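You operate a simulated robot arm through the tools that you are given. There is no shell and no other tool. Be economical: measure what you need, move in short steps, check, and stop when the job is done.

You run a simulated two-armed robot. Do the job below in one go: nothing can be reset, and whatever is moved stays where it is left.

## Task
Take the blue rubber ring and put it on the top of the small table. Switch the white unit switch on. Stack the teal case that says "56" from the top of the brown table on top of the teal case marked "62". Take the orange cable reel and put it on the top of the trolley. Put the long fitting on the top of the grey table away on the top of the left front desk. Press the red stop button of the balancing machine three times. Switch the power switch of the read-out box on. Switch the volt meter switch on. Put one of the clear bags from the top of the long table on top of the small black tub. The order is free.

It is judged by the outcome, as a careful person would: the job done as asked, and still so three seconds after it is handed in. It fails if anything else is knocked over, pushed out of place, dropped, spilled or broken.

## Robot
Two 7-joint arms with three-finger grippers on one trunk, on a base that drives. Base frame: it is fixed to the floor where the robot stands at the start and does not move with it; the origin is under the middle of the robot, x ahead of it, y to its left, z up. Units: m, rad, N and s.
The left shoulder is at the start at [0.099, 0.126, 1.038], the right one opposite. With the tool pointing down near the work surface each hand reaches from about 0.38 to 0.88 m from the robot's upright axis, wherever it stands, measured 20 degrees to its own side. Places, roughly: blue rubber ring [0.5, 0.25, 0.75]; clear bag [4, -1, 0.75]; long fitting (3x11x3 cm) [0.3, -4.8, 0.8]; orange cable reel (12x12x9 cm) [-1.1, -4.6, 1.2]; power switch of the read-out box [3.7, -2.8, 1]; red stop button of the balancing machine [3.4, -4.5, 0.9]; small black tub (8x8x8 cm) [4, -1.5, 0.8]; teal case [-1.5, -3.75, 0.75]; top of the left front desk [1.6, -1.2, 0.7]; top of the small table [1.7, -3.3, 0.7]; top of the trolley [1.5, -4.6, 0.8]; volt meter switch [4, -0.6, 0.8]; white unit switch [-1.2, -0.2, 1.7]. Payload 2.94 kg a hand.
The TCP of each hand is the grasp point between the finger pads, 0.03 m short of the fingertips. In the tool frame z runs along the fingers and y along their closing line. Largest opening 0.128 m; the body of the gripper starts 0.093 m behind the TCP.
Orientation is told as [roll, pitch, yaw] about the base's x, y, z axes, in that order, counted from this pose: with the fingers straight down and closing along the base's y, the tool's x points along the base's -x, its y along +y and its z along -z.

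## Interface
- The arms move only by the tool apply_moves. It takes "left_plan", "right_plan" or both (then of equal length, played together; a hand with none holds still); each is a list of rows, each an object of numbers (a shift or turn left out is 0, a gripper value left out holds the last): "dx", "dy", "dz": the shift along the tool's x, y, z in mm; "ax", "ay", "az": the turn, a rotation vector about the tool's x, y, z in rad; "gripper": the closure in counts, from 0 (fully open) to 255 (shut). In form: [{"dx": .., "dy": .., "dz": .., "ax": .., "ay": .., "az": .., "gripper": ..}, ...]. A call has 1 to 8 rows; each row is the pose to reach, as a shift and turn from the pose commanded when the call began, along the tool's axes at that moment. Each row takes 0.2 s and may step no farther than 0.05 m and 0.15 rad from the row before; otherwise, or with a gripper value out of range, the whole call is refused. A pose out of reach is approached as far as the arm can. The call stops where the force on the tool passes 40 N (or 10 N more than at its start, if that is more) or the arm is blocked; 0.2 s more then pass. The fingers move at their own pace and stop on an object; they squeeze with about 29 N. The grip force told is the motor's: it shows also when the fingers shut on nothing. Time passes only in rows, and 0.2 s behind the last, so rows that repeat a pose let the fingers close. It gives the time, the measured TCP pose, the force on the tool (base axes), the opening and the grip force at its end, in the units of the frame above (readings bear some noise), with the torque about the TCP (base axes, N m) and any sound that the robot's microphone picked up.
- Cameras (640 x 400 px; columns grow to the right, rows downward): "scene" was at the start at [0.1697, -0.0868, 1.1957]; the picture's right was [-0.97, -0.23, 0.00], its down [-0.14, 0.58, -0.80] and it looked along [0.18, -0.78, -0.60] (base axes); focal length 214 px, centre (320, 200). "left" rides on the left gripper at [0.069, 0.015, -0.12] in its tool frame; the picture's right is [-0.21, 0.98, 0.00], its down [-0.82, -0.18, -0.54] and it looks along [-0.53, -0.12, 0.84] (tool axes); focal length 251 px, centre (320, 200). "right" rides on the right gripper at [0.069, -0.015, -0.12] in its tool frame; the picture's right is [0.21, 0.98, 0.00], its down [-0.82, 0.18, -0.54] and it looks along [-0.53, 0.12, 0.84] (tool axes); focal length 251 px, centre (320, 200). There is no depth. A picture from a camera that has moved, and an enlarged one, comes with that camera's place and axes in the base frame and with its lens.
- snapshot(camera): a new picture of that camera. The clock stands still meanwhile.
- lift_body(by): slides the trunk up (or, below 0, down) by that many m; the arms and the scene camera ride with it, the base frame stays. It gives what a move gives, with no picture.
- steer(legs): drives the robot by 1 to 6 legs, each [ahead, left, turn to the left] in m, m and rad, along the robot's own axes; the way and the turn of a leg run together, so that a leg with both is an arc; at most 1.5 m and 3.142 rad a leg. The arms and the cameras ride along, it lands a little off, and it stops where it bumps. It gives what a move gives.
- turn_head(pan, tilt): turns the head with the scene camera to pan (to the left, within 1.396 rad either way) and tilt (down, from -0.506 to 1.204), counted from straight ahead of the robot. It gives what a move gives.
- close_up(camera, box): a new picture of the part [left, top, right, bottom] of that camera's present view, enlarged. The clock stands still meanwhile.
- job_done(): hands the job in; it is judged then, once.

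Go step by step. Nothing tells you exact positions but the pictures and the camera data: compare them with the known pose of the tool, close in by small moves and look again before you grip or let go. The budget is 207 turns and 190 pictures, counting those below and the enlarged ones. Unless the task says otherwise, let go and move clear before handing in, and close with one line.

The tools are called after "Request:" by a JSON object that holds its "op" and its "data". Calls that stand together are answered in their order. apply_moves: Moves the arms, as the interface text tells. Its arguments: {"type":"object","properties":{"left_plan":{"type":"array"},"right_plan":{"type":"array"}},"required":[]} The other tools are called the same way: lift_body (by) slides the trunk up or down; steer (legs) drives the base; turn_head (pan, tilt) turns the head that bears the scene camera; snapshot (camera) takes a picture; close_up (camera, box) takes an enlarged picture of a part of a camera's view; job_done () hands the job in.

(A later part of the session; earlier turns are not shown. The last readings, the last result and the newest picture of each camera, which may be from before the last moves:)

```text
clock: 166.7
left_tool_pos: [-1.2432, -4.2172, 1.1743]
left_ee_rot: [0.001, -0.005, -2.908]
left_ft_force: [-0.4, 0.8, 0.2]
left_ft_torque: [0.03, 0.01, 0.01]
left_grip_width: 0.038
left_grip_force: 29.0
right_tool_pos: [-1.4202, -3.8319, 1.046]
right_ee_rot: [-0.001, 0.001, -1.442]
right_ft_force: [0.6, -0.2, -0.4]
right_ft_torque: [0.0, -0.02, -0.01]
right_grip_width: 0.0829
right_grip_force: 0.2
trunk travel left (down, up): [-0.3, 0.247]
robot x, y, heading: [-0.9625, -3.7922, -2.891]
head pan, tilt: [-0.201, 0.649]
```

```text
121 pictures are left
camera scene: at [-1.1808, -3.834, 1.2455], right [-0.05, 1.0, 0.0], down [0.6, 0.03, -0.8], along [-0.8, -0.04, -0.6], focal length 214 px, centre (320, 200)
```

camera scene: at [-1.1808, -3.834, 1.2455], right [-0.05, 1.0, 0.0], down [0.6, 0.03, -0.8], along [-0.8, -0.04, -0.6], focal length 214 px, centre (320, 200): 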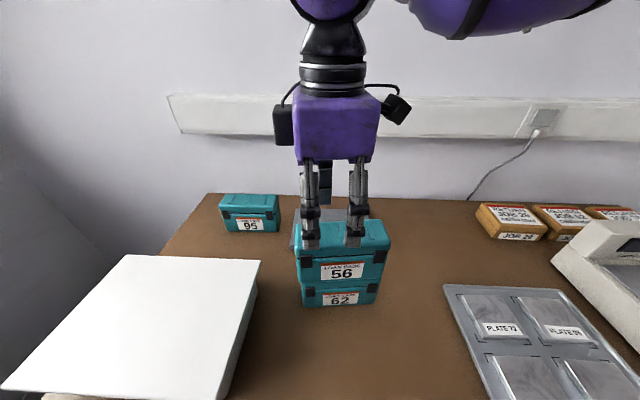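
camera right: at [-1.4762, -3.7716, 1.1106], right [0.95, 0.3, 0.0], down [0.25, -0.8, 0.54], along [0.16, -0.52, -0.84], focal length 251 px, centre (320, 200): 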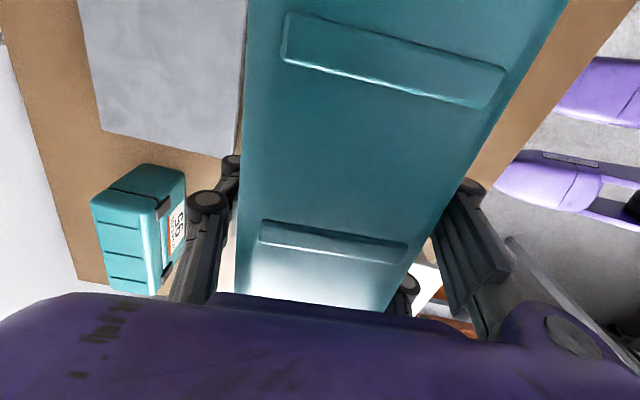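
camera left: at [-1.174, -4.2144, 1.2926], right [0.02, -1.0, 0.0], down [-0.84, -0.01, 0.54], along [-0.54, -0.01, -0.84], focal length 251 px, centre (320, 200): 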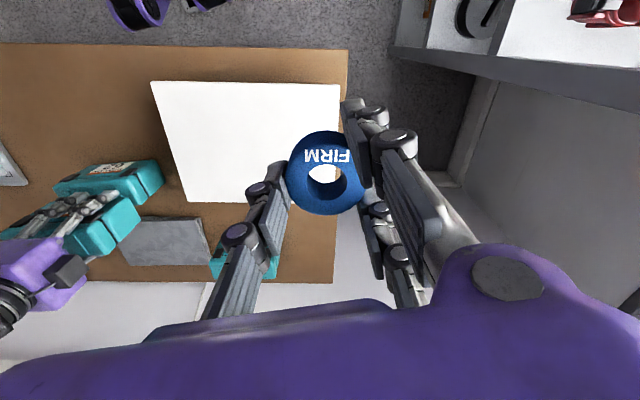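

Stacked well. Now I raise the right hand, back away, and face the shelf (−y) to find the cable reel.

Request:
{"op": "apply_moves", "data": {"right_plan": [{"dz": -40}, {"dz": -60}]}}

Request:
{"op": "steer", "data": {"legs": [[-0.3, 0, 0], [0, 0, 1.32]]}}

Request:
{"op": "turn_head", "data": {"pan": -0.4, "tilt": 0.2}}

Request:
{"op": "snapshot", "data": {"camera": "scene"}}

```text
clock: 167.3
left_tool_pos: [-1.245, -4.2177, 1.1736]
left_ee_rot: [0.001, -0.002, -2.906]
left_ft_force: [0.8, 0.2, -0.1]
left_ft_torque: [0.0, -0.02, 0.0]
left_grip_width: 0.0378
left_grip_force: 29.3
right_tool_pos: [-1.4213, -3.8316, 1.1064]
right_ee_rot: [0.0, -0.001, -1.443]
right_ft_force: [-0.2, 0.8, -0.5]
right_ft_torque: [0.03, 0.03, 0.01]
right_grip_width: 0.0829
right_grip_force: 0.0
trunk travel left (down, up): [-0.3, 0.247]
robot x, y, heading: [-0.9627, -3.7961, -2.892]
head pan, tilt: [-0.201, 0.649]
```

```text
clock: 172.6
left_tool_pos: [-0.3327, -4.0972, 1.1733]
left_ee_rot: [0.002, -0.003, -1.587]
left_ft_force: [0.2, -0.6, -0.5]
left_ft_torque: [-0.02, 0.0, 0.0]
left_grip_width: 0.0382
left_grip_force: 28.9
right_tool_pos: [-0.7493, -4.1722, 1.1065]
right_ee_rot: [-0.002, -0.001, -0.124]
right_ft_force: [0.5, -0.8, -0.4]
right_ft_torque: [0.02, 0.0, -0.03]
right_grip_width: 0.0828
right_grip_force: 0.0
trunk travel left (down, up): [-0.3, 0.247]
robot x, y, heading: [-0.6717, -3.7183, -1.569]
head pan, tilt: [-0.201, 0.649]
```

```text
clock: 173.5
left_tool_pos: [-0.332, -4.0972, 1.1741]
left_ee_rot: [0.002, -0.003, -1.587]
left_ft_force: [-0.2, -0.3, -0.6]
left_ft_torque: [0.03, 0.01, 0.01]
left_grip_width: 0.0378
left_grip_force: 29.0
right_tool_pos: [-0.7497, -4.1723, 1.1063]
right_ee_rot: [-0.001, -0.003, -0.12]
right_ft_force: [0.2, 0.1, -0.2]
right_ft_torque: [0.0, -0.01, 0.01]
right_grip_width: 0.0827
right_grip_force: 0.1
trunk travel left (down, up): [-0.3, 0.247]
robot x, y, heading: [-0.6712, -3.719, -1.569]
head pan, tilt: [-0.4, 0.201]
```

```text
120 pictures are left
camera scene: at [-0.7096, -3.9436, 1.2863], right [-0.92, 0.39, 0.0], down [0.08, 0.18, -0.98], along [-0.38, -0.9, -0.2], focal length 214 px, centre (320, 200)
```

scene: 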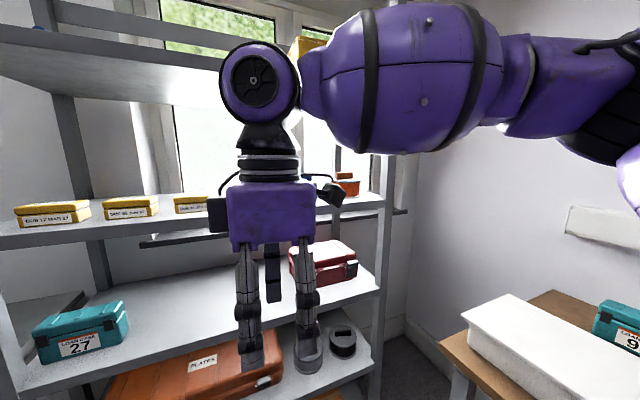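

The reel is behind the right hand. I back up and move the right hand to the side for a clear view.

Request:
{"op": "apply_moves", "data": {"right_plan": [{"dx": 50}, {"dx": 100}, {"dx": 150}, {"dx": 200}]}}

Request:
{"op": "turn_head", "data": {"pan": -0.3, "tilt": 0.2}}

Request:
{"op": "snapshot", "data": {"camera": "scene"}}

```text
clock: 174.5
left_tool_pos: [-0.335, -4.0966, 1.1744]
left_ee_rot: [0.001, -0.004, -1.586]
left_ft_force: [0.1, 0.4, -0.2]
left_ft_torque: [-0.02, -0.01, -0.01]
left_grip_width: 0.0381
left_grip_force: 29.0
right_tool_pos: [-0.9501, -4.146, 1.106]
right_ee_rot: [-0.002, -0.002, -0.121]
right_ft_force: [0.2, -1.2, -0.3]
right_ft_torque: [0.02, -0.05, -0.03]
right_grip_width: 0.0828
right_grip_force: 0.0
trunk travel left (down, up): [-0.3, 0.247]
robot x, y, heading: [-0.6706, -3.7154, -1.57]
head pan, tilt: [-0.4, 0.201]
```

```text
clock: 175.2
left_tool_pos: [-0.3327, -4.0978, 1.1738]
left_ee_rot: [-0.001, -0.004, -1.586]
left_ft_force: [-0.2, 0.3, -0.9]
left_ft_torque: [0.0, 0.01, -0.03]
left_grip_width: 0.0377
left_grip_force: 29.6
right_tool_pos: [-0.9483, -4.1471, 1.1067]
right_ee_rot: [-0.003, -0.001, -0.123]
right_ft_force: [0.1, 1.0, -0.1]
right_ft_torque: [0.0, 0.03, 0.0]
right_grip_width: 0.083
right_grip_force: 0.0
trunk travel left (down, up): [-0.3, 0.247]
robot x, y, heading: [-0.6752, -3.7229, -1.569]
head pan, tilt: [-0.3, 0.201]
```

```text
119 pictures are left
camera scene: at [-0.7006, -3.9467, 1.2864], right [-0.96, 0.3, 0.0], down [0.06, 0.19, -0.98], along [-0.29, -0.94, -0.2], focal length 214 px, centre (320, 200)
```

scene: 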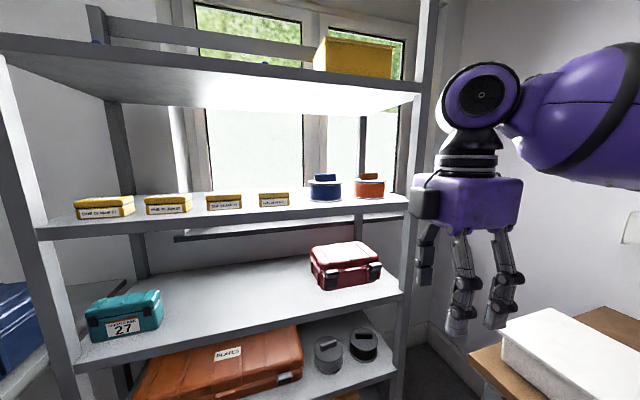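

Request:
{"op": "close_up", "data": {"camera": "scene", "box": [280, 150, 420, 240]}}

```text
4.44 times, centred on (350, 195) of scene
camera zoom: at [-0.7006, -3.9467, 1.2864], right [-0.96, 0.3, 0.0], down [0.06, 0.19, -0.98], along [-0.29, -0.94, -0.2], focal length 953 px, centre (187, 222)
```

zoom: 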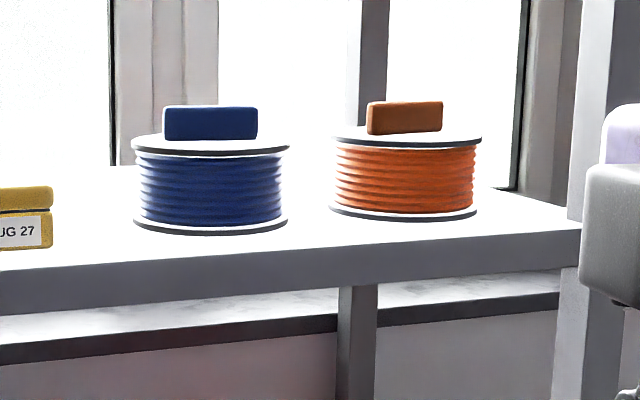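

The orange reel is a flat drum (~11.5 cm) with a bar on top. Plan: grip the drum from the front with level fingers. I first turn the right hand straight, then level, outside the shelf.

Request:
{"op": "apply_moves", "data": {"right_plan": [{"az": 0.145}, {"az": 0.29}, {"az": 0.435}, {"az": 0.58}, {"az": 0.725}, {"az": 0.87}, {"az": 1.015}, {"az": 1.16}]}}

Request:
{"op": "apply_moves", "data": {"right_plan": [{"az": 0.145}, {"az": 0.288, "gripper": 0}]}}

Request:
{"op": "apply_moves", "data": {"right_plan": [{"dx": -15, "dz": -12, "ay": -0.147}, {"dx": -30, "dz": -24, "ay": -0.294}, {"dx": -45, "dz": -36, "ay": -0.441}, {"dx": -60, "dz": -48, "ay": -0.588}, {"dx": -75, "dz": -60, "ay": -0.735}, {"dx": -90, "dz": -72, "ay": -0.882}, {"dx": -105, "dz": -84, "ay": -1.029}, {"dx": -120, "dz": -96, "ay": -1.176}]}}

Request:
{"op": "apply_moves", "data": {"right_plan": [{"ay": -0.13}, {"ay": -0.26}, {"ay": -0.39}]}}

```text
clock: 177.0
left_tool_pos: [-0.3342, -4.0976, 1.1735]
left_ee_rot: [0.002, -0.004, -1.586]
left_ft_force: [-1.0, 0.6, 0.5]
left_ft_torque: [-0.01, 0.01, 0.01]
left_grip_width: 0.0381
left_grip_force: 28.6
right_tool_pos: [-0.9478, -4.1469, 1.1071]
right_ee_rot: [0.0, -0.003, -1.286]
right_ft_force: [0.0, 0.7, -0.7]
right_ft_torque: [-0.01, 0.02, -0.03]
right_grip_width: 0.083
right_grip_force: 0.1
trunk travel left (down, up): [-0.3, 0.247]
robot x, y, heading: [-0.6742, -3.7201, -1.573]
head pan, tilt: [-0.3, 0.201]
```

```text
clock: 177.6
left_tool_pos: [-0.3325, -4.0982, 1.1738]
left_ee_rot: [-0.001, -0.005, -1.586]
left_ft_force: [-0.4, 0.3, -0.9]
left_ft_torque: [-0.01, -0.01, 0.0]
left_grip_width: 0.0378
left_grip_force: 29.1
right_tool_pos: [-0.9471, -4.1477, 1.1061]
right_ee_rot: [0.0, 0.001, -1.572]
right_ft_force: [-1.0, -0.4, 0.6]
right_ft_torque: [0.04, 0.05, 0.03]
right_grip_width: 0.1272
right_grip_force: 0.0
trunk travel left (down, up): [-0.3, 0.247]
robot x, y, heading: [-0.6741, -3.7162, -1.572]
head pan, tilt: [-0.3, 0.201]
```

```text
clock: 179.4
left_tool_pos: [-0.3333, -4.0984, 1.1728]
left_ee_rot: [0.003, -0.001, -1.586]
left_ft_force: [0.3, -1.5, -0.6]
left_ft_torque: [0.04, -0.01, 0.0]
left_grip_width: 0.0378
left_grip_force: 28.9
right_tool_pos: [-0.9476, -4.2676, 1.2022]
right_ee_rot: [0.003, -1.181, -1.574]
right_ft_force: [0.2, -0.2, 0.2]
right_ft_torque: [0.03, 0.03, 0.01]
right_grip_width: 0.1276
right_grip_force: 0.1
trunk travel left (down, up): [-0.3, 0.247]
robot x, y, heading: [-0.6722, -3.719, -1.569]
head pan, tilt: [-0.3, 0.201]
```

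```text
clock: 180.2
left_tool_pos: [-0.3329, -4.0971, 1.1742]
left_ee_rot: [0.0, -0.002, -1.586]
left_ft_force: [0.1, -0.7, 0.0]
left_ft_torque: [0.02, 0.04, -0.03]
left_grip_width: 0.0379
left_grip_force: 28.9
right_tool_pos: [-0.97, -4.2694, 1.2111]
right_ee_rot: [0.076, -1.46, -1.73]
right_ft_force: [0.4, 0.2, 0.9]
right_ft_torque: [-0.03, -0.04, -0.03]
right_grip_width: 0.1281
right_grip_force: 0.1
right hand out of reach, approached as far as the arm can: row 2, 3
trunk travel left (down, up): [-0.3, 0.247]
robot x, y, heading: [-0.6685, -3.7229, -1.566]
head pan, tilt: [-0.3, 0.201]
```

Nearly level. I strafe the base right 0.2 and move the hand inward/forward a little to finish levelling.

Request:
{"op": "steer", "data": {"legs": [[0.05, -0.2, 0]]}}

Request:
{"op": "apply_moves", "data": {"right_plan": [{"dy": 40, "dz": 0}, {"dy": 80, "dz": 10}, {"dy": 100, "dz": 20}, {"dy": 100, "dz": 20, "ay": -0.1}]}}

Request:
{"op": "snapshot", "data": {"camera": "right"}}

Request:
{"op": "snapshot", "data": {"camera": "scene"}}

```text
clock: 182.6
left_tool_pos: [-0.5337, -4.1477, 1.1741]
left_ee_rot: [0.002, -0.004, -1.588]
left_ft_force: [0.4, -0.3, -1.2]
left_ft_torque: [-0.03, 0.01, 0.0]
left_grip_width: 0.038
left_grip_force: 29.4
right_tool_pos: [-1.1711, -4.3188, 1.2099]
right_ee_rot: [0.078, -1.458, -1.734]
right_ft_force: [0.3, 0.2, -0.7]
right_ft_torque: [0.0, 0.02, 0.01]
right_grip_width: 0.1279
right_grip_force: 0.0
trunk travel left (down, up): [-0.3, 0.247]
robot x, y, heading: [-0.8758, -3.7677, -1.567]
head pan, tilt: [-0.3, 0.201]
```

```text
clock: 183.6
left_tool_pos: [-0.5332, -4.1486, 1.1736]
left_ee_rot: [0.001, -0.001, -1.588]
left_ft_force: [0.9, -1.0, -1.0]
left_ft_torque: [0.06, -0.01, 0.0]
left_grip_width: 0.0382
left_grip_force: 28.7
right_tool_pos: [-1.0745, -4.3487, 1.2085]
right_ee_rot: [0.697, -1.556, -2.355]
right_ft_force: [-0.1, 0.0, 0.2]
right_ft_torque: [-0.03, 0.0, -0.01]
right_grip_width: 0.1282
right_grip_force: 0.1
trunk travel left (down, up): [-0.3, 0.247]
robot x, y, heading: [-0.8721, -3.7724, -1.569]
head pan, tilt: [-0.3, 0.201]
```

```text
117 pictures are left
camera right: at [-1.0779, -4.2265, 1.1423], right [0.98, -0.08, -0.21], down [0.22, 0.51, 0.83], along [0.04, -0.85, 0.52], focal length 251 px, centre (320, 200)
```

right: 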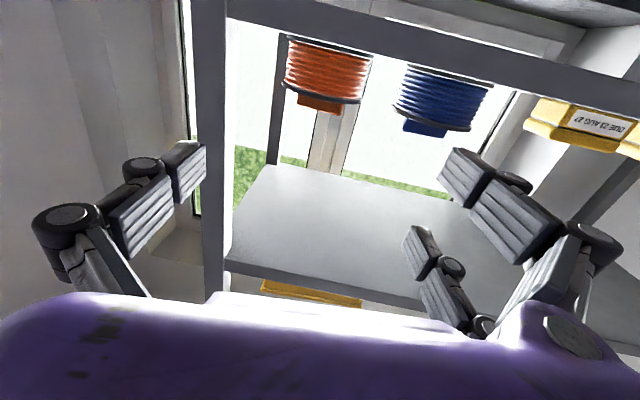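

```text
116 pictures are left
camera scene: at [-0.9019, -3.9974, 1.2862], right [-0.96, 0.3, 0.0], down [0.06, 0.19, -0.98], along [-0.29, -0.94, -0.2], focal length 214 px, centre (320, 200)
```

scene: 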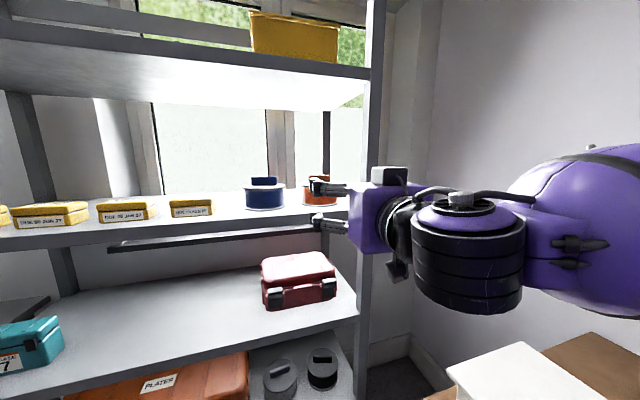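

Reel centre triangulates to about (-1.091,-4.614), shelf z≈1.141, diameter ≈0.119. I straighten the hand's yaw and line up in front of it.

Request:
{"op": "apply_moves", "data": {"right_plan": [{"ax": -0.08, "dx": 10, "dy": -10}, {"ax": -0.08, "dx": 22, "dy": -17}]}}

Request:
{"op": "snapshot", "data": {"camera": "right"}}

```text
clock: 184.2
left_tool_pos: [-0.5325, -4.1479, 1.1729]
left_ee_rot: [0.001, -0.002, -1.589]
left_ft_force: [-0.1, 0.3, -1.4]
left_ft_torque: [0.01, 0.02, 0.01]
left_grip_width: 0.0379
left_grip_force: 29.2
right_tool_pos: [-1.086, -4.3497, 1.1945]
right_ee_rot: [0.658, -1.556, -2.233]
right_ft_force: [0.3, 0.3, 0.7]
right_ft_torque: [-0.01, 0.0, -0.03]
right_grip_width: 0.128
right_grip_force: 0.0
right hand out of reach, approached as far as the arm can: row 2
trunk travel left (down, up): [-0.3, 0.247]
robot x, y, heading: [-0.8705, -3.7696, -1.568]
head pan, tilt: [-0.3, 0.201]
```

```text
115 pictures are left
camera right: at [-1.1003, -4.2282, 1.1272], right [0.98, 0.0, -0.21], down [0.18, 0.53, 0.83], along [0.11, -0.85, 0.52], focal length 251 px, centre (320, 200)
```

right: 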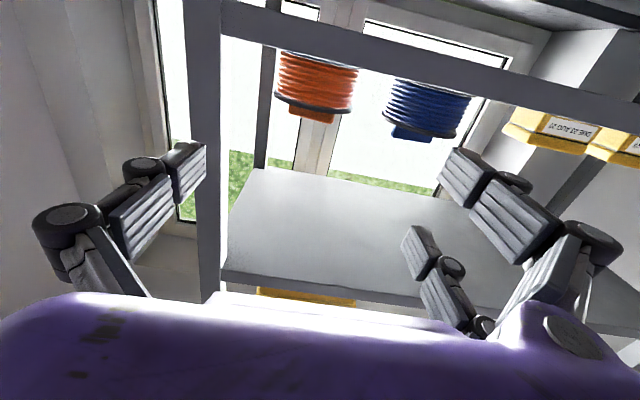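

Aligned in yaw. I lower the trunk 0.04 so the hand's height is in range, then set z≈1.18 and x≈-1.094.

Request:
{"op": "lift_body", "data": {"by": -0.05}}

Request:
{"op": "apply_moves", "data": {"right_plan": [{"dx": -20, "dy": -8, "dz": 10}, {"dx": -37, "dy": -8, "dz": 30}]}}

Request:
{"op": "snapshot", "data": {"camera": "right"}}

```text
clock: 185.1
left_tool_pos: [-0.5332, -4.1463, 1.1236]
left_ee_rot: [0.001, -0.004, -1.589]
left_ft_force: [-0.2, -0.3, -0.5]
left_ft_torque: [-0.03, 0.04, 0.02]
left_grip_width: 0.0379
left_grip_force: 29.1
right_tool_pos: [-1.0868, -4.3627, 1.1281]
right_ee_rot: [0.187, -1.524, -1.767]
right_ft_force: [0.1, -0.3, -0.5]
right_ft_torque: [-0.01, 0.01, -0.03]
right_grip_width: 0.1281
right_grip_force: 0.1
trunk travel left (down, up): [-0.25, 0.297]
robot x, y, heading: [-0.8767, -3.7729, -1.57]
head pan, tilt: [-0.3, 0.201]
```

```text
clock: 185.7
left_tool_pos: [-0.5322, -4.1472, 1.1239]
left_ee_rot: [0.0, -0.002, -1.587]
left_ft_force: [-0.7, -0.2, -1.3]
left_ft_torque: [0.03, 0.0, 0.0]
left_grip_width: 0.0381
left_grip_force: 29.3
right_tool_pos: [-1.0953, -4.3935, 1.1622]
right_ee_rot: [0.157, -1.52, -1.733]
right_ft_force: [0.1, -0.9, -0.5]
right_ft_torque: [0.0, -0.03, 0.0]
right_grip_width: 0.1278
right_grip_force: 0.2
trunk travel left (down, up): [-0.25, 0.297]
robot x, y, heading: [-0.8759, -3.7706, -1.572]
head pan, tilt: [-0.3, 0.201]
```

```text
114 pictures are left
camera right: at [-1.109, -4.2698, 1.1008], right [0.98, 0.0, -0.21], down [0.18, 0.5, 0.85], along [0.11, -0.87, 0.49], focal length 251 px, centre (320, 200)
```

right: 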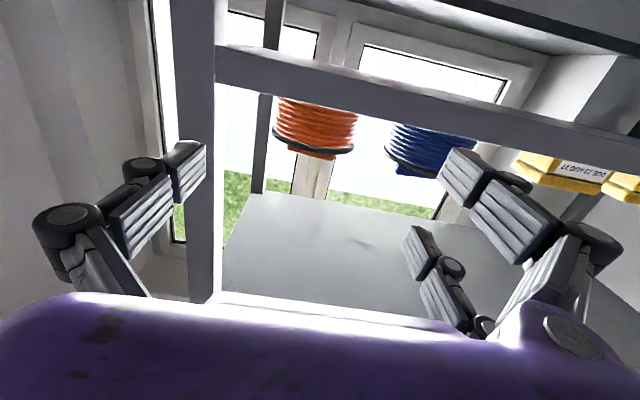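

x is aligned. I set z≈1.186 and level, then advance partway and check.

Request:
{"op": "apply_moves", "data": {"right_plan": [{"dx": -24, "ay": -0.05}, {"dx": -24, "ay": -0.05, "dz": 40}, {"dx": -24, "ay": -0.05, "dz": 70}]}}

Request:
{"op": "snapshot", "data": {"camera": "right"}}

Request:
{"op": "turn_head", "data": {"pan": -0.35, "tilt": 0.2}}

Request:
{"op": "close_up", "data": {"camera": "scene", "box": [230, 140, 390, 240]}}

```text
clock: 186.5
left_tool_pos: [-0.5333, -4.1476, 1.1234]
left_ee_rot: [-0.001, 0.001, -1.59]
left_ft_force: [0.7, -0.5, 0.2]
left_ft_torque: [0.0, 0.0, -0.03]
left_grip_width: 0.0379
left_grip_force: 28.9
right_tool_pos: [-1.0964, -4.4635, 1.1832]
right_ee_rot: [1.651, -1.561, 3.055]
right_ft_force: [0.7, 0.3, -0.7]
right_ft_torque: [0.0, 0.02, 0.04]
right_grip_width: 0.1281
right_grip_force: 0.0
trunk travel left (down, up): [-0.25, 0.297]
robot x, y, heading: [-0.8731, -3.7692, -1.572]
head pan, tilt: [-0.3, 0.201]
```

```text
113 pictures are left
camera right: at [-1.1106, -4.3443, 1.1149], right [0.98, -0.01, -0.21], down [0.18, 0.54, 0.82], along [0.11, -0.84, 0.53], focal length 251 px, centre (320, 200)
```

right: 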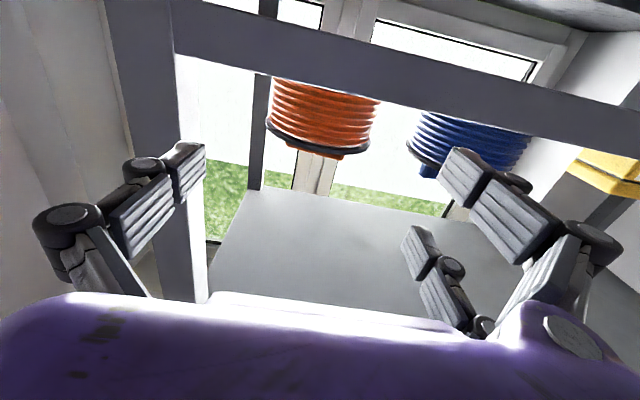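

```text
clock: 187.1
left_tool_pos: [-0.5328, -4.1479, 1.1236]
left_ee_rot: [0.002, -0.005, -1.588]
left_ft_force: [-0.4, 0.2, -0.6]
left_ft_torque: [0.01, 0.01, -0.03]
left_grip_width: 0.038
left_grip_force: 28.3
right_tool_pos: [-1.0964, -4.4639, 1.1832]
right_ee_rot: [1.633, -1.564, 3.072]
right_ft_force: [0.6, -0.4, -0.1]
right_ft_torque: [0.0, -0.01, 0.01]
right_grip_width: 0.128
right_grip_force: 0.0
trunk travel left (down, up): [-0.25, 0.297]
robot x, y, heading: [-0.874, -3.7716, -1.567]
head pan, tilt: [-0.351, 0.201]
```

```text
4.00 times, centred on (310, 190) of scene
camera zoom: at [-0.9057, -4.0088, 1.236], right [-0.94, 0.34, 0.0], down [0.07, 0.19, -0.98], along [-0.34, -0.92, -0.2], focal length 858 px, centre (360, 240)
```

zoom: 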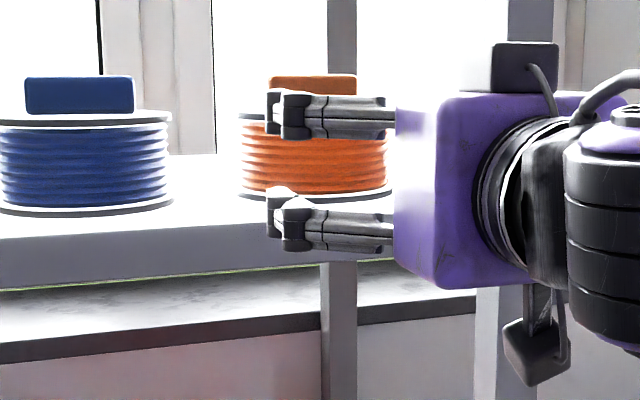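

Gripping higher on the drum (TCP ≈ shelf+0.068) keeps the prongs clear of the shelf. I raise to 1.208 and advance until the tips pass beside the drum, then check.

Request:
{"op": "apply_moves", "data": {"right_plan": [{"dx": -25}, {"dx": -25, "dz": 25}, {"dx": -25, "dz": 50}]}}

Request:
{"op": "snapshot", "data": {"camera": "right"}}

```text
clock: 187.9
left_tool_pos: [-0.5332, -4.1476, 1.1237]
left_ee_rot: [-0.001, -0.003, -1.589]
left_ft_force: [-0.1, 0.5, 0.1]
left_ft_torque: [0.0, -0.01, -0.01]
left_grip_width: 0.0379
left_grip_force: 29.5
right_tool_pos: [-1.097, -4.5153, 1.208]
right_ee_rot: [1.647, -1.561, 3.061]
right_ft_force: [0.1, -0.4, -0.6]
right_ft_torque: [0.0, 0.0, 0.05]
right_grip_width: 0.1282
right_grip_force: 0.1
trunk travel left (down, up): [-0.25, 0.297]
robot x, y, heading: [-0.8736, -3.7683, -1.567]
head pan, tilt: [-0.351, 0.201]
```

```text
111 pictures are left
camera right: at [-1.1103, -4.3951, 1.1402], right [0.98, -0.01, -0.21], down [0.18, 0.54, 0.82], along [0.11, -0.84, 0.53], focal length 251 px, centre (320, 200)
```

right: 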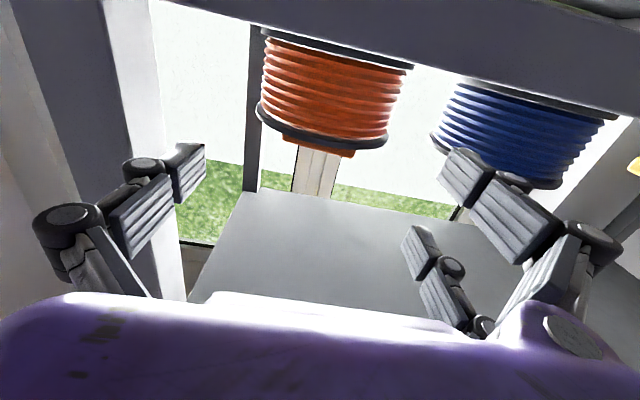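

Flange spans x −1.151…−1.036 (Ø 0.115), centre −1.0933. Small correction and advance to centre, checking force.

Request:
{"op": "apply_moves", "data": {"right_plan": [{"dy": 3.5, "dz": 10}, {"dy": 3.5, "dz": 35}, {"dy": 3.5, "dz": 60}]}}

Request:
{"op": "snapshot", "data": {"camera": "right"}}

```text
clock: 188.7
left_tool_pos: [-0.532, -4.1492, 1.1233]
left_ee_rot: [0.001, -0.003, -1.587]
left_ft_force: [0.1, -0.2, -1.0]
left_ft_torque: [0.01, 0.01, 0.02]
left_grip_width: 0.0382
left_grip_force: 29.3
right_tool_pos: [-1.0939, -4.577, 1.2075]
right_ee_rot: [1.568, -1.561, 3.14]
right_ft_force: [-1.1, -0.1, -0.3]
right_ft_torque: [0.01, 0.03, 0.0]
right_grip_width: 0.1277
right_grip_force: 0.1
trunk travel left (down, up): [-0.25, 0.297]
robot x, y, heading: [-0.871, -3.7701, -1.576]
head pan, tilt: [-0.351, 0.201]
```

```text
110 pictures are left
camera right: at [-1.1077, -4.4552, 1.1398], right [0.98, -0.01, -0.21], down [0.18, 0.54, 0.82], along [0.11, -0.84, 0.53], focal length 251 px, centre (320, 200)
```

right: 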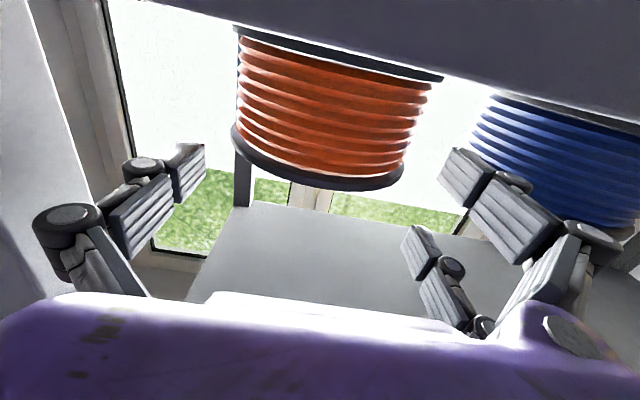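

Centred. I advance the last 3.5 cm and close.

Request:
{"op": "apply_moves", "data": {"right_plan": [{"dz": 18}, {"dz": 36}, {"dz": 36, "gripper": 255}, {"dz": 36}, {"dz": 36}]}}

Request:
{"op": "snapshot", "data": {"camera": "right"}}

```text
clock: 189.9
left_tool_pos: [-0.5341, -4.1484, 1.1235]
left_ee_rot: [0.003, -0.002, -1.59]
left_ft_force: [-0.8, -0.7, -0.3]
left_ft_torque: [-0.02, 0.04, -0.02]
left_grip_width: 0.0379
left_grip_force: 28.7
right_tool_pos: [-1.0928, -4.6102, 1.2074]
right_ee_rot: [1.573, -1.562, 3.136]
right_ft_force: [-0.9, -0.9, 0.5]
right_ft_torque: [-0.03, 0.11, -0.05]
right_grip_width: 0.1166
right_grip_force: 28.5
trunk travel left (down, up): [-0.25, 0.297]
robot x, y, heading: [-0.874, -3.7735, -1.573]
head pan, tilt: [-0.351, 0.201]
```

```text
109 pictures are left
camera right: at [-1.1077, -4.4906, 1.1397], right [0.98, -0.01, -0.21], down [0.18, 0.54, 0.82], along [0.11, -0.84, 0.53], focal length 251 px, centre (320, 200)
```

right: 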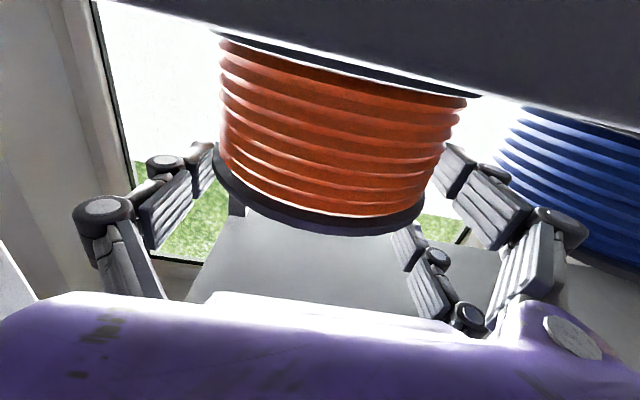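

Gripped at 0.1166 without tilting. I lift 1 cm and check.

Request:
{"op": "apply_moves", "data": {"right_plan": [{"dx": -5}, {"dx": -12}, {"dx": -12}]}}

Request:
{"op": "close_up", "data": {"camera": "scene", "box": [230, 120, 390, 220]}}

```text
clock: 190.7
left_tool_pos: [-0.5338, -4.1486, 1.1234]
left_ee_rot: [0.002, -0.001, -1.589]
left_ft_force: [-0.2, -0.5, -0.7]
left_ft_torque: [0.02, -0.01, 0.01]
left_grip_width: 0.0376
left_grip_force: 29.1
right_tool_pos: [-1.0936, -4.6109, 1.2195]
right_ee_rot: [1.47, -1.562, -3.048]
right_ft_force: [0.2, 0.0, -5.0]
right_ft_torque: [0.07, 0.03, 0.03]
right_grip_width: 0.1164
right_grip_force: 28.8
trunk travel left (down, up): [-0.25, 0.297]
robot x, y, heading: [-0.8748, -3.7691, -1.573]
head pan, tilt: [-0.351, 0.201]
```

```text
4.00 times, centred on (310, 170) of scene
camera zoom: at [-0.9059, -4.0096, 1.2358], right [-0.94, 0.34, 0.0], down [0.07, 0.19, -0.98], along [-0.34, -0.92, -0.2], focal length 858 px, centre (360, 320)
```

zoom: 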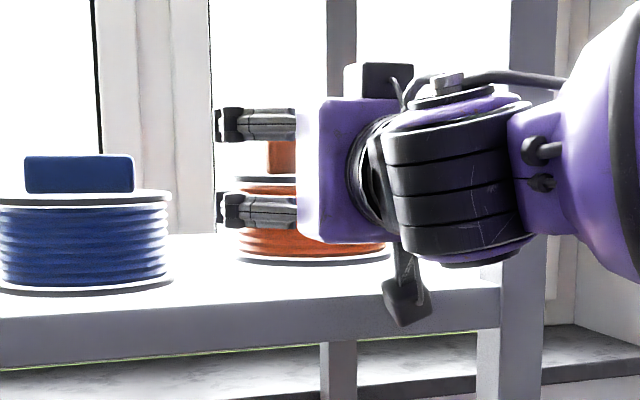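

Level and stable, ~0.5 kg. I lift a bit more, drive back out of the shelf, and test whether the level hand can go lower.

Request:
{"op": "apply_moves", "data": {"right_plan": [{"dx": -10}]}}

Request:
{"op": "steer", "data": {"legs": [[-0.4, 0, 0]]}}

Request:
{"op": "apply_moves", "data": {"right_plan": [{"dx": 25}, {"dx": 50}, {"dx": 75}, {"dx": 100}, {"dx": 125}]}}

```text
clock: 191.1
left_tool_pos: [-0.5333, -4.1483, 1.123]
left_ee_rot: [0.003, -0.003, -1.589]
left_ft_force: [0.6, 0.4, -1.2]
left_ft_torque: [-0.01, 0.03, 0.03]
left_grip_width: 0.0377
left_grip_force: 28.7
right_tool_pos: [-1.0925, -4.6105, 1.231]
right_ee_rot: [1.602, -1.563, 3.105]
right_ft_force: [-0.3, 0.0, -5.3]
right_ft_torque: [0.05, 0.0, 0.01]
right_grip_width: 0.1164
right_grip_force: 29.2
trunk travel left (down, up): [-0.25, 0.297]
robot x, y, heading: [-0.8747, -3.7681, -1.57]
head pan, tilt: [-0.351, 0.201]
```

```text
clock: 193.6
left_tool_pos: [-0.5339, -3.7482, 1.1234]
left_ee_rot: [0.001, -0.002, -1.595]
left_ft_force: [-0.1, -0.1, -0.1]
left_ft_torque: [-0.02, -0.02, -0.01]
left_grip_width: 0.038
left_grip_force: 28.7
right_tool_pos: [-1.0992, -4.2067, 1.2287]
right_ee_rot: [1.539, -1.561, -3.122]
right_ft_force: [0.7, -0.5, -5.0]
right_ft_torque: [0.09, -0.03, -0.02]
right_grip_width: 0.1163
right_grip_force: 29.2
trunk travel left (down, up): [-0.25, 0.297]
robot x, y, heading: [-0.875, -3.3667, -1.578]
head pan, tilt: [-0.351, 0.201]
```

```text
clock: 194.8
left_tool_pos: [-0.5359, -3.7478, 1.124]
left_ee_rot: [0.002, -0.002, -1.595]
left_ft_force: [-0.3, -0.6, -0.9]
left_ft_torque: [0.03, 0.0, -0.02]
left_grip_width: 0.0381
left_grip_force: 28.8
right_tool_pos: [-1.0986, -4.2067, 1.1041]
right_ee_rot: [1.454, -1.562, -3.04]
right_ft_force: [-0.3, -0.6, -3.8]
right_ft_torque: [0.06, -0.02, -0.01]
right_grip_width: 0.1162
right_grip_force: 29.3
trunk travel left (down, up): [-0.25, 0.297]
robot x, y, heading: [-0.872, -3.3681, -1.582]
head pan, tilt: [-0.351, 0.201]
```

The extended level hand can go low enough for the trolley. I turn left toward +x and survey.

Request:
{"op": "apply_moves", "data": {"right_plan": [{"dx": -40, "dz": -45}, {"dx": -80, "dz": -90}, {"dx": -80, "dz": -130}]}}

Request:
{"op": "steer", "data": {"legs": [[0.0, 0.25, 0.8]]}}

Request:
{"op": "turn_head", "data": {"pan": 0.4, "tilt": 0.4}}

Request:
{"op": "snapshot", "data": {"camera": "scene"}}

```text
refused: row 1 steps farther than a row can; nothing moved
```

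```text
clock: 197.6
left_tool_pos: [-0.1392, -3.3002, 1.1232]
left_ee_rot: [-0.001, -0.002, -0.803]
left_ft_force: [-0.6, -0.3, -0.9]
left_ft_torque: [-0.06, 0.0, -0.02]
left_grip_width: 0.0378
left_grip_force: 29.5
right_tool_pos: [-0.2071, -4.0243, 1.1045]
right_ee_rot: [1.478, -1.563, -2.269]
right_ft_force: [1.2, -1.2, -5.2]
right_ft_torque: [0.06, 0.08, 0.0]
right_grip_width: 0.1163
right_grip_force: 28.9
trunk travel left (down, up): [-0.25, 0.297]
robot x, y, heading: [-0.646, -3.2756, -0.784]
head pan, tilt: [-0.351, 0.201]
```

```text
clock: 198.7
left_tool_pos: [-0.1392, -3.301, 1.1222]
left_ee_rot: [0.0, -0.002, -0.802]
left_ft_force: [-0.3, -1.4, -0.3]
left_ft_torque: [-0.03, 0.01, 0.02]
left_grip_width: 0.0379
left_grip_force: 29.3
right_tool_pos: [-0.207, -4.0248, 1.1042]
right_ee_rot: [1.445, -1.561, -2.24]
right_ft_force: [0.2, -0.9, -5.0]
right_ft_torque: [0.09, 0.04, 0.0]
right_grip_width: 0.1166
right_grip_force: 29.4
trunk travel left (down, up): [-0.25, 0.297]
robot x, y, heading: [-0.6491, -3.275, -0.786]
head pan, tilt: [0.4, 0.4]
```

```text
107 pictures are left
camera scene: at [-0.4553, -3.4174, 1.2174], right [-0.38, -0.93, 0.0], down [-0.36, 0.15, -0.92], along [0.85, -0.35, -0.39], focal length 214 px, centre (320, 200)
```

scene: 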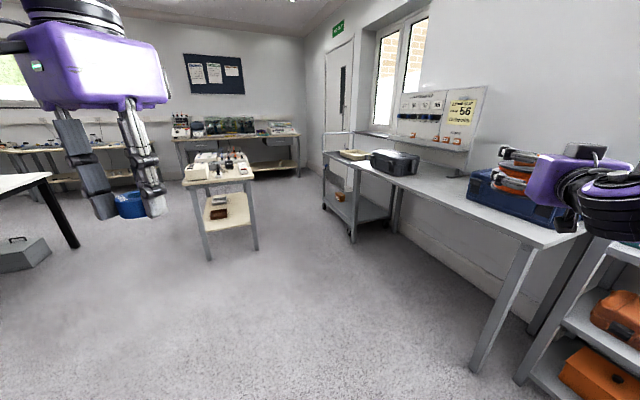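

Request:
{"op": "close_up", "data": {"camera": "scene", "box": [310, 120, 470, 220]}}

Request:
{"op": "close_up", "data": {"camera": "scene", "box": [165, 110, 305, 210]}}

```text
4.00 times, centred on (390, 170) of scene
camera zoom: at [-0.4553, -3.4174, 1.2174], right [-0.38, -0.93, 0.0], down [-0.36, 0.15, -0.92], along [0.85, -0.35, -0.39], focal length 858 px, centre (40, 320)
```

zoom: 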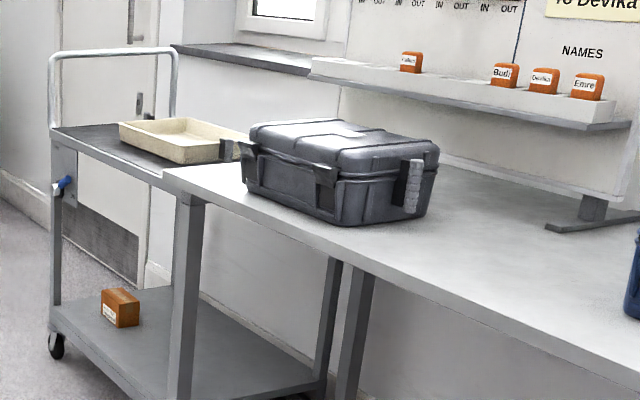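

```text
4.00 times, centred on (235, 160) of scene
camera zoom: at [-0.4553, -3.4174, 1.2174], right [-0.38, -0.93, 0.0], down [-0.36, 0.15, -0.92], along [0.85, -0.35, -0.39], focal length 858 px, centre (660, 360)
```

zoom: 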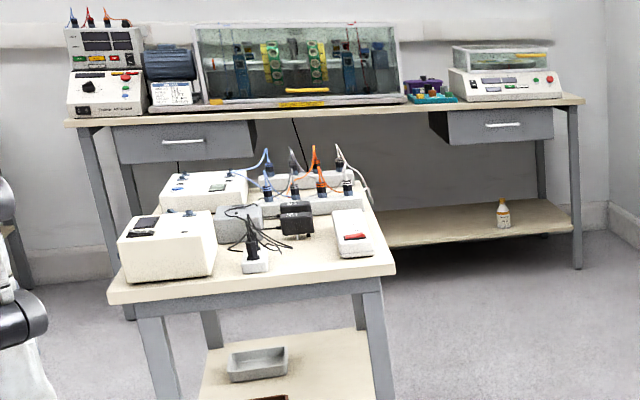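

Small table has free space at its near edge; trolley top has a tray but free strip in front. I retract the reel a bit and drive toward the small table.

Request:
{"op": "apply_moves", "data": {"right_plan": [{"dx": -25, "dz": -40}, {"dx": -50, "dz": -80}, {"dx": -75, "dz": -120}, {"dx": -90, "dz": -150}]}}

Request:
{"op": "steer", "data": {"legs": [[0, 0, 0.786], [1.1, 0, 0]]}}

Request:
{"op": "turn_head", "data": {"pan": 0.0, "tilt": 0.5}}

Request:
{"op": "snapshot", "data": {"camera": "scene"}}

```text
clock: 199.7
left_tool_pos: [-0.1388, -3.3008, 1.1248]
left_ee_rot: [0.003, -0.003, -0.802]
left_ft_force: [-0.4, -1.0, -0.3]
left_ft_torque: [-0.02, 0.0, 0.01]
left_grip_width: 0.038
left_grip_force: 28.9
right_tool_pos: [-0.3148, -3.9185, 1.1948]
right_ee_rot: [1.363, -1.561, -2.156]
right_ft_force: [0.0, 0.6, -5.2]
right_ft_torque: [0.07, 0.03, 0.01]
right_grip_width: 0.1165
right_grip_force: 29.2
trunk travel left (down, up): [-0.25, 0.297]
robot x, y, heading: [-0.6456, -3.2746, -0.79]
head pan, tilt: [0.4, 0.4]
```

```text
clock: 207.4
left_tool_pos: [0.8281, -2.9331, 1.1233]
left_ee_rot: [0.002, -0.002, -0.015]
left_ft_force: [-0.1, 0.6, -1.0]
left_ft_torque: [-0.04, 0.06, 0.0]
left_grip_width: 0.038
left_grip_force: 28.8
right_tool_pos: [1.1414, -3.4932, 1.1953]
right_ee_rot: [1.448, -1.561, -1.452]
right_ft_force: [-0.6, 0.7, -5.3]
right_ft_torque: [0.0, 0.09, -0.04]
right_grip_width: 0.1163
right_grip_force: 28.6
trunk travel left (down, up): [-0.25, 0.297]
robot x, y, heading: [0.4491, -3.2743, 0.003]
head pan, tilt: [0.4, 0.4]
```

```text
clock: 208.3
left_tool_pos: [0.8278, -2.9352, 1.1231]
left_ee_rot: [0.001, -0.001, -0.016]
left_ft_force: [0.1, 0.9, -0.8]
left_ft_torque: [0.01, 0.01, 0.01]
left_grip_width: 0.038
left_grip_force: 29.4
right_tool_pos: [1.1406, -3.4932, 1.1933]
right_ee_rot: [1.42, -1.562, -1.426]
right_ft_force: [-1.1, 0.4, -5.2]
right_ft_torque: [-0.01, 0.07, 0.0]
right_grip_width: 0.1164
right_grip_force: 28.9
trunk travel left (down, up): [-0.25, 0.297]
robot x, y, heading: [0.452, -3.2712, 0.005]
head pan, tilt: [0.0, 0.499]
```

```text
104 pictures are left
camera scene: at [0.6914, -3.2762, 1.2083], right [0.0, -1.0, 0.0], down [-0.48, 0.0, -0.88], along [0.88, 0.0, -0.48], focal length 214 px, centre (320, 200)
```

scene: 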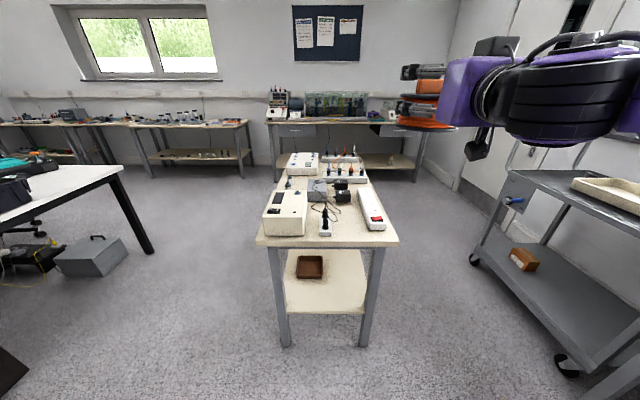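

Request:
{"op": "close_up", "data": {"camera": "scene", "box": [250, 160, 410, 260]}}

```text
4.00 times, centred on (330, 210) of scene
camera zoom: at [0.6914, -3.2762, 1.2083], right [0.0, -1.0, 0.0], down [-0.48, 0.0, -0.88], along [0.88, 0.0, -0.48], focal length 858 px, centre (280, 160)
```

zoom: 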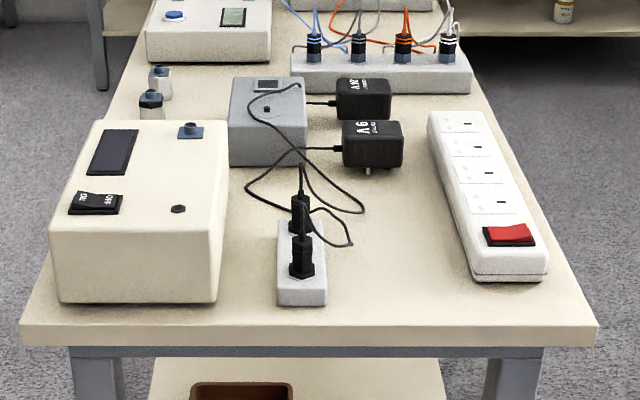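

Free spot for the ring at about (1.37,-3.387). I position the base so the left hand is comfortable there.

Request:
{"op": "steer", "data": {"legs": [[0, -0.37, 0], [0.32, 0, 0]]}}

Request:
{"op": "apply_moves", "data": {"left_plan": [{"dx": -40, "dy": -15, "dz": 15}, {"dx": -80, "dy": -30, "dz": 30}, {"dx": -120, "dy": -45, "dz": 45}, {"dx": -160, "dy": -60, "dz": 60}, {"dx": -195, "dy": -75, "dz": 80}, {"dx": -215, "dy": -80, "dz": 110}, {"dx": -215, "dy": -80, "dz": 150}]}}

Request:
{"op": "snapshot", "data": {"camera": "left"}}

```text
clock: 213.8
left_tool_pos: [1.1496, -3.3056, 1.1249]
left_ee_rot: [0.002, -0.001, -0.017]
left_ft_force: [0.7, -0.3, 0.3]
left_ft_torque: [0.03, 0.03, 0.03]
left_grip_width: 0.038
left_grip_force: 29.1
right_tool_pos: [1.4607, -3.8653, 1.1933]
right_ee_rot: [1.422, -1.562, -1.429]
right_ft_force: [1.0, 0.3, -4.8]
right_ft_torque: [0.02, 0.08, 0.0]
right_grip_width: 0.1163
right_grip_force: 29.4
trunk travel left (down, up): [-0.25, 0.297]
robot x, y, heading: [0.7714, -3.6469, 0.002]
head pan, tilt: [0.0, 0.499]
```

```text
clock: 215.4
left_tool_pos: [1.3645, -3.3899, 0.9723]
left_ee_rot: [-0.001, -0.003, -0.017]
left_ft_force: [-0.3, -0.2, -0.2]
left_ft_torque: [0.02, -0.04, -0.05]
left_grip_width: 0.0378
left_grip_force: 28.8
right_tool_pos: [1.461, -3.8659, 1.1939]
right_ee_rot: [1.365, -1.563, -1.373]
right_ft_force: [0.2, 0.0, -5.5]
right_ft_torque: [0.02, 0.1, 0.01]
right_grip_width: 0.1166
right_grip_force: 29.1
trunk travel left (down, up): [-0.25, 0.297]
robot x, y, heading: [0.7715, -3.6474, -0.002]
head pan, tilt: [0.0, 0.499]
```

```text
102 pictures are left
camera left: at [1.2952, -3.3714, 1.0923], right [0.23, 0.97, 0.0], down [0.82, -0.19, 0.54], along [0.53, -0.13, -0.84], focal length 251 px, centre (320, 200)
```

left: 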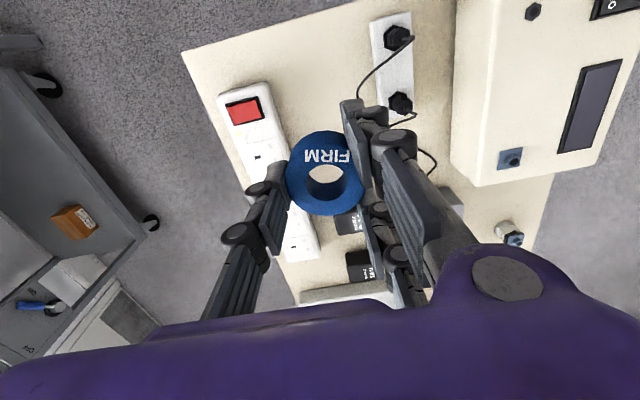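

The landing spot is in the free gap; I shift 6 mm and descend.

Request:
{"op": "apply_moves", "data": {"left_plan": [{"dy": 6, "dz": 45}, {"dy": 6, "dz": 90}, {"dy": 6, "dz": 135}, {"dy": 6, "dz": 170}, {"dy": 6, "dz": 190}]}}

Request:
{"op": "snapshot", "data": {"camera": "left"}}

```text
clock: 216.6
left_tool_pos: [1.3628, -3.3827, 0.7837]
left_ee_rot: [0.001, -0.004, -0.018]
left_ft_force: [-0.1, -0.9, -0.2]
left_ft_torque: [0.0, 0.02, -0.02]
left_grip_width: 0.0377
left_grip_force: 28.7
right_tool_pos: [1.4625, -3.865, 1.1933]
right_ee_rot: [1.386, -1.561, -1.393]
right_ft_force: [0.3, 0.7, -6.2]
right_ft_torque: [-0.02, 0.09, 0.0]
right_grip_width: 0.1162
right_grip_force: 29.0
trunk travel left (down, up): [-0.25, 0.297]
robot x, y, heading: [0.7706, -3.6441, -0.002]
head pan, tilt: [0.0, 0.499]
```

```text
101 pictures are left
camera left: at [1.2947, -3.3651, 0.9029], right [0.23, 0.97, 0.0], down [0.82, -0.2, 0.54], along [0.53, -0.12, -0.84], focal length 251 px, centre (320, 200)
```

left: 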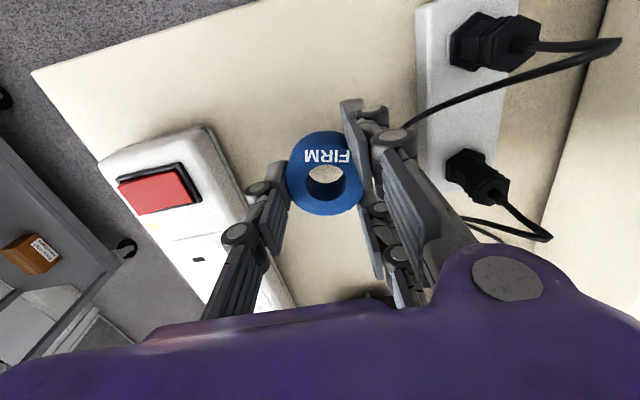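

Request:
{"op": "apply_moves", "data": {"left_plan": [{"dz": 15}, {"dz": 25}, {"dz": 32}]}}

```text
clock: 217.4
left_tool_pos: [1.3631, -3.3836, 0.7601]
left_ee_rot: [0.004, -0.007, -0.015]
left_ft_force: [-14.7, 2.7, 30.2]
left_ft_torque: [0.39, 1.25, -0.12]
left_grip_width: 0.0375
left_grip_force: 29.5
right_tool_pos: [1.459, -3.8659, 1.1938]
right_ee_rot: [1.248, -1.562, -1.255]
right_ft_force: [-0.5, 0.4, -4.7]
right_ft_torque: [0.01, 0.05, -0.02]
right_grip_width: 0.1165
right_grip_force: 28.8
trunk travel left (down, up): [-0.25, 0.297]
robot x, y, heading: [0.771, -3.6439, 0.001]
head pan, tilt: [0.0, 0.499]
stopped in row 3 (left hand): the force on the tool passed its limit at 49 N (the readings are from after the stop); the commanded pose is now the measured one
```

Contact on the table. I relieve a bit, open slightly, and lift off.

Request:
{"op": "apply_moves", "data": {"left_plan": [{"dz": -3}, {"dz": -3, "gripper": 125}, {"dz": -3}, {"dz": -3}, {"dz": -40}, {"dz": -80}, {"dz": -130}, {"dz": -180}]}}

Request:
{"op": "snapshot", "data": {"camera": "left"}}

```text
clock: 219.2
left_tool_pos: [1.3629, -3.3839, 0.9348]
left_ee_rot: [0.002, -0.006, -0.017]
left_ft_force: [0.9, 0.3, 0.1]
left_ft_torque: [0.0, 0.01, 0.02]
left_grip_width: 0.0652
left_grip_force: 0.0
right_tool_pos: [1.4608, -3.8652, 1.1938]
right_ee_rot: [1.46, -1.559, -1.467]
right_ft_force: [-0.5, -0.6, -5.3]
right_ft_torque: [-0.01, 0.1, 0.01]
right_grip_width: 0.1166
right_grip_force: 28.7
trunk travel left (down, up): [-0.25, 0.297]
robot x, y, heading: [0.7657, -3.6462, -0.002]
head pan, tilt: [0.0, 0.499]
```

```text
100 pictures are left
camera left: at [1.294, -3.3651, 1.0554], right [0.23, 0.97, 0.0], down [0.81, -0.2, 0.55], along [0.53, -0.12, -0.84], focal length 251 px, centre (320, 200)
```

left: 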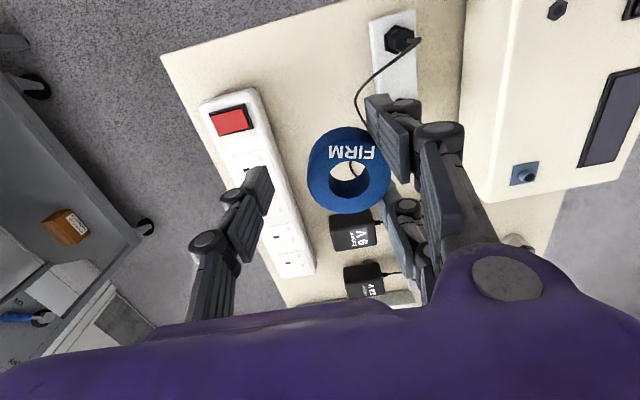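

The ring came up with the hand, stuck to the two-prong side. I look closely before going back down.

Request:
{"op": "close_up", "data": {"camera": "left", "box": [260, 80, 480, 260]}}

Request:
{"op": "close_up", "data": {"camera": "scene", "box": [200, 60, 420, 240]}}

```text
2.22 times, centred on (370, 170) of left
camera zoom: at [1.294, -3.3651, 1.0554], right [0.23, 0.97, 0.0], down [0.81, -0.2, 0.55], along [0.53, -0.12, -0.84], focal length 559 px, centre (209, 267)
```

zoom: 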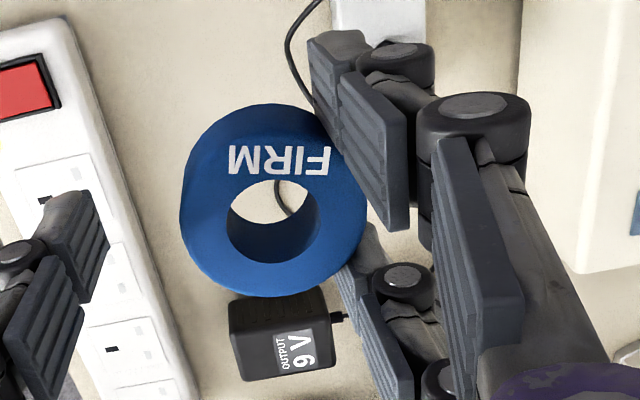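

```text
2.22 times, centred on (310, 150) of scene
camera zoom: at [1.0104, -3.6476, 1.2084], right [0.0, -1.0, 0.0], down [-0.48, 0.0, -0.88], along [0.88, 0.0, -0.48], focal length 477 px, centre (342, 311)
```

zoom: 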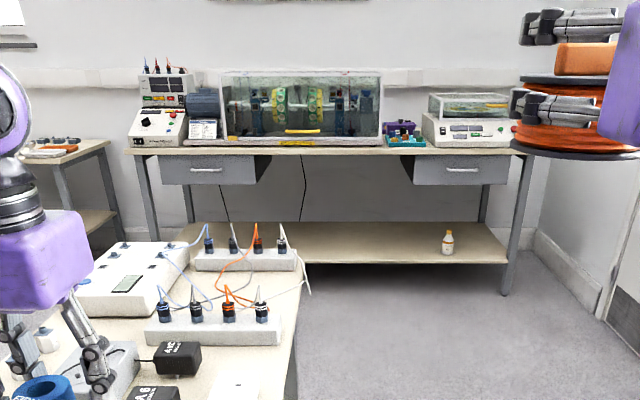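

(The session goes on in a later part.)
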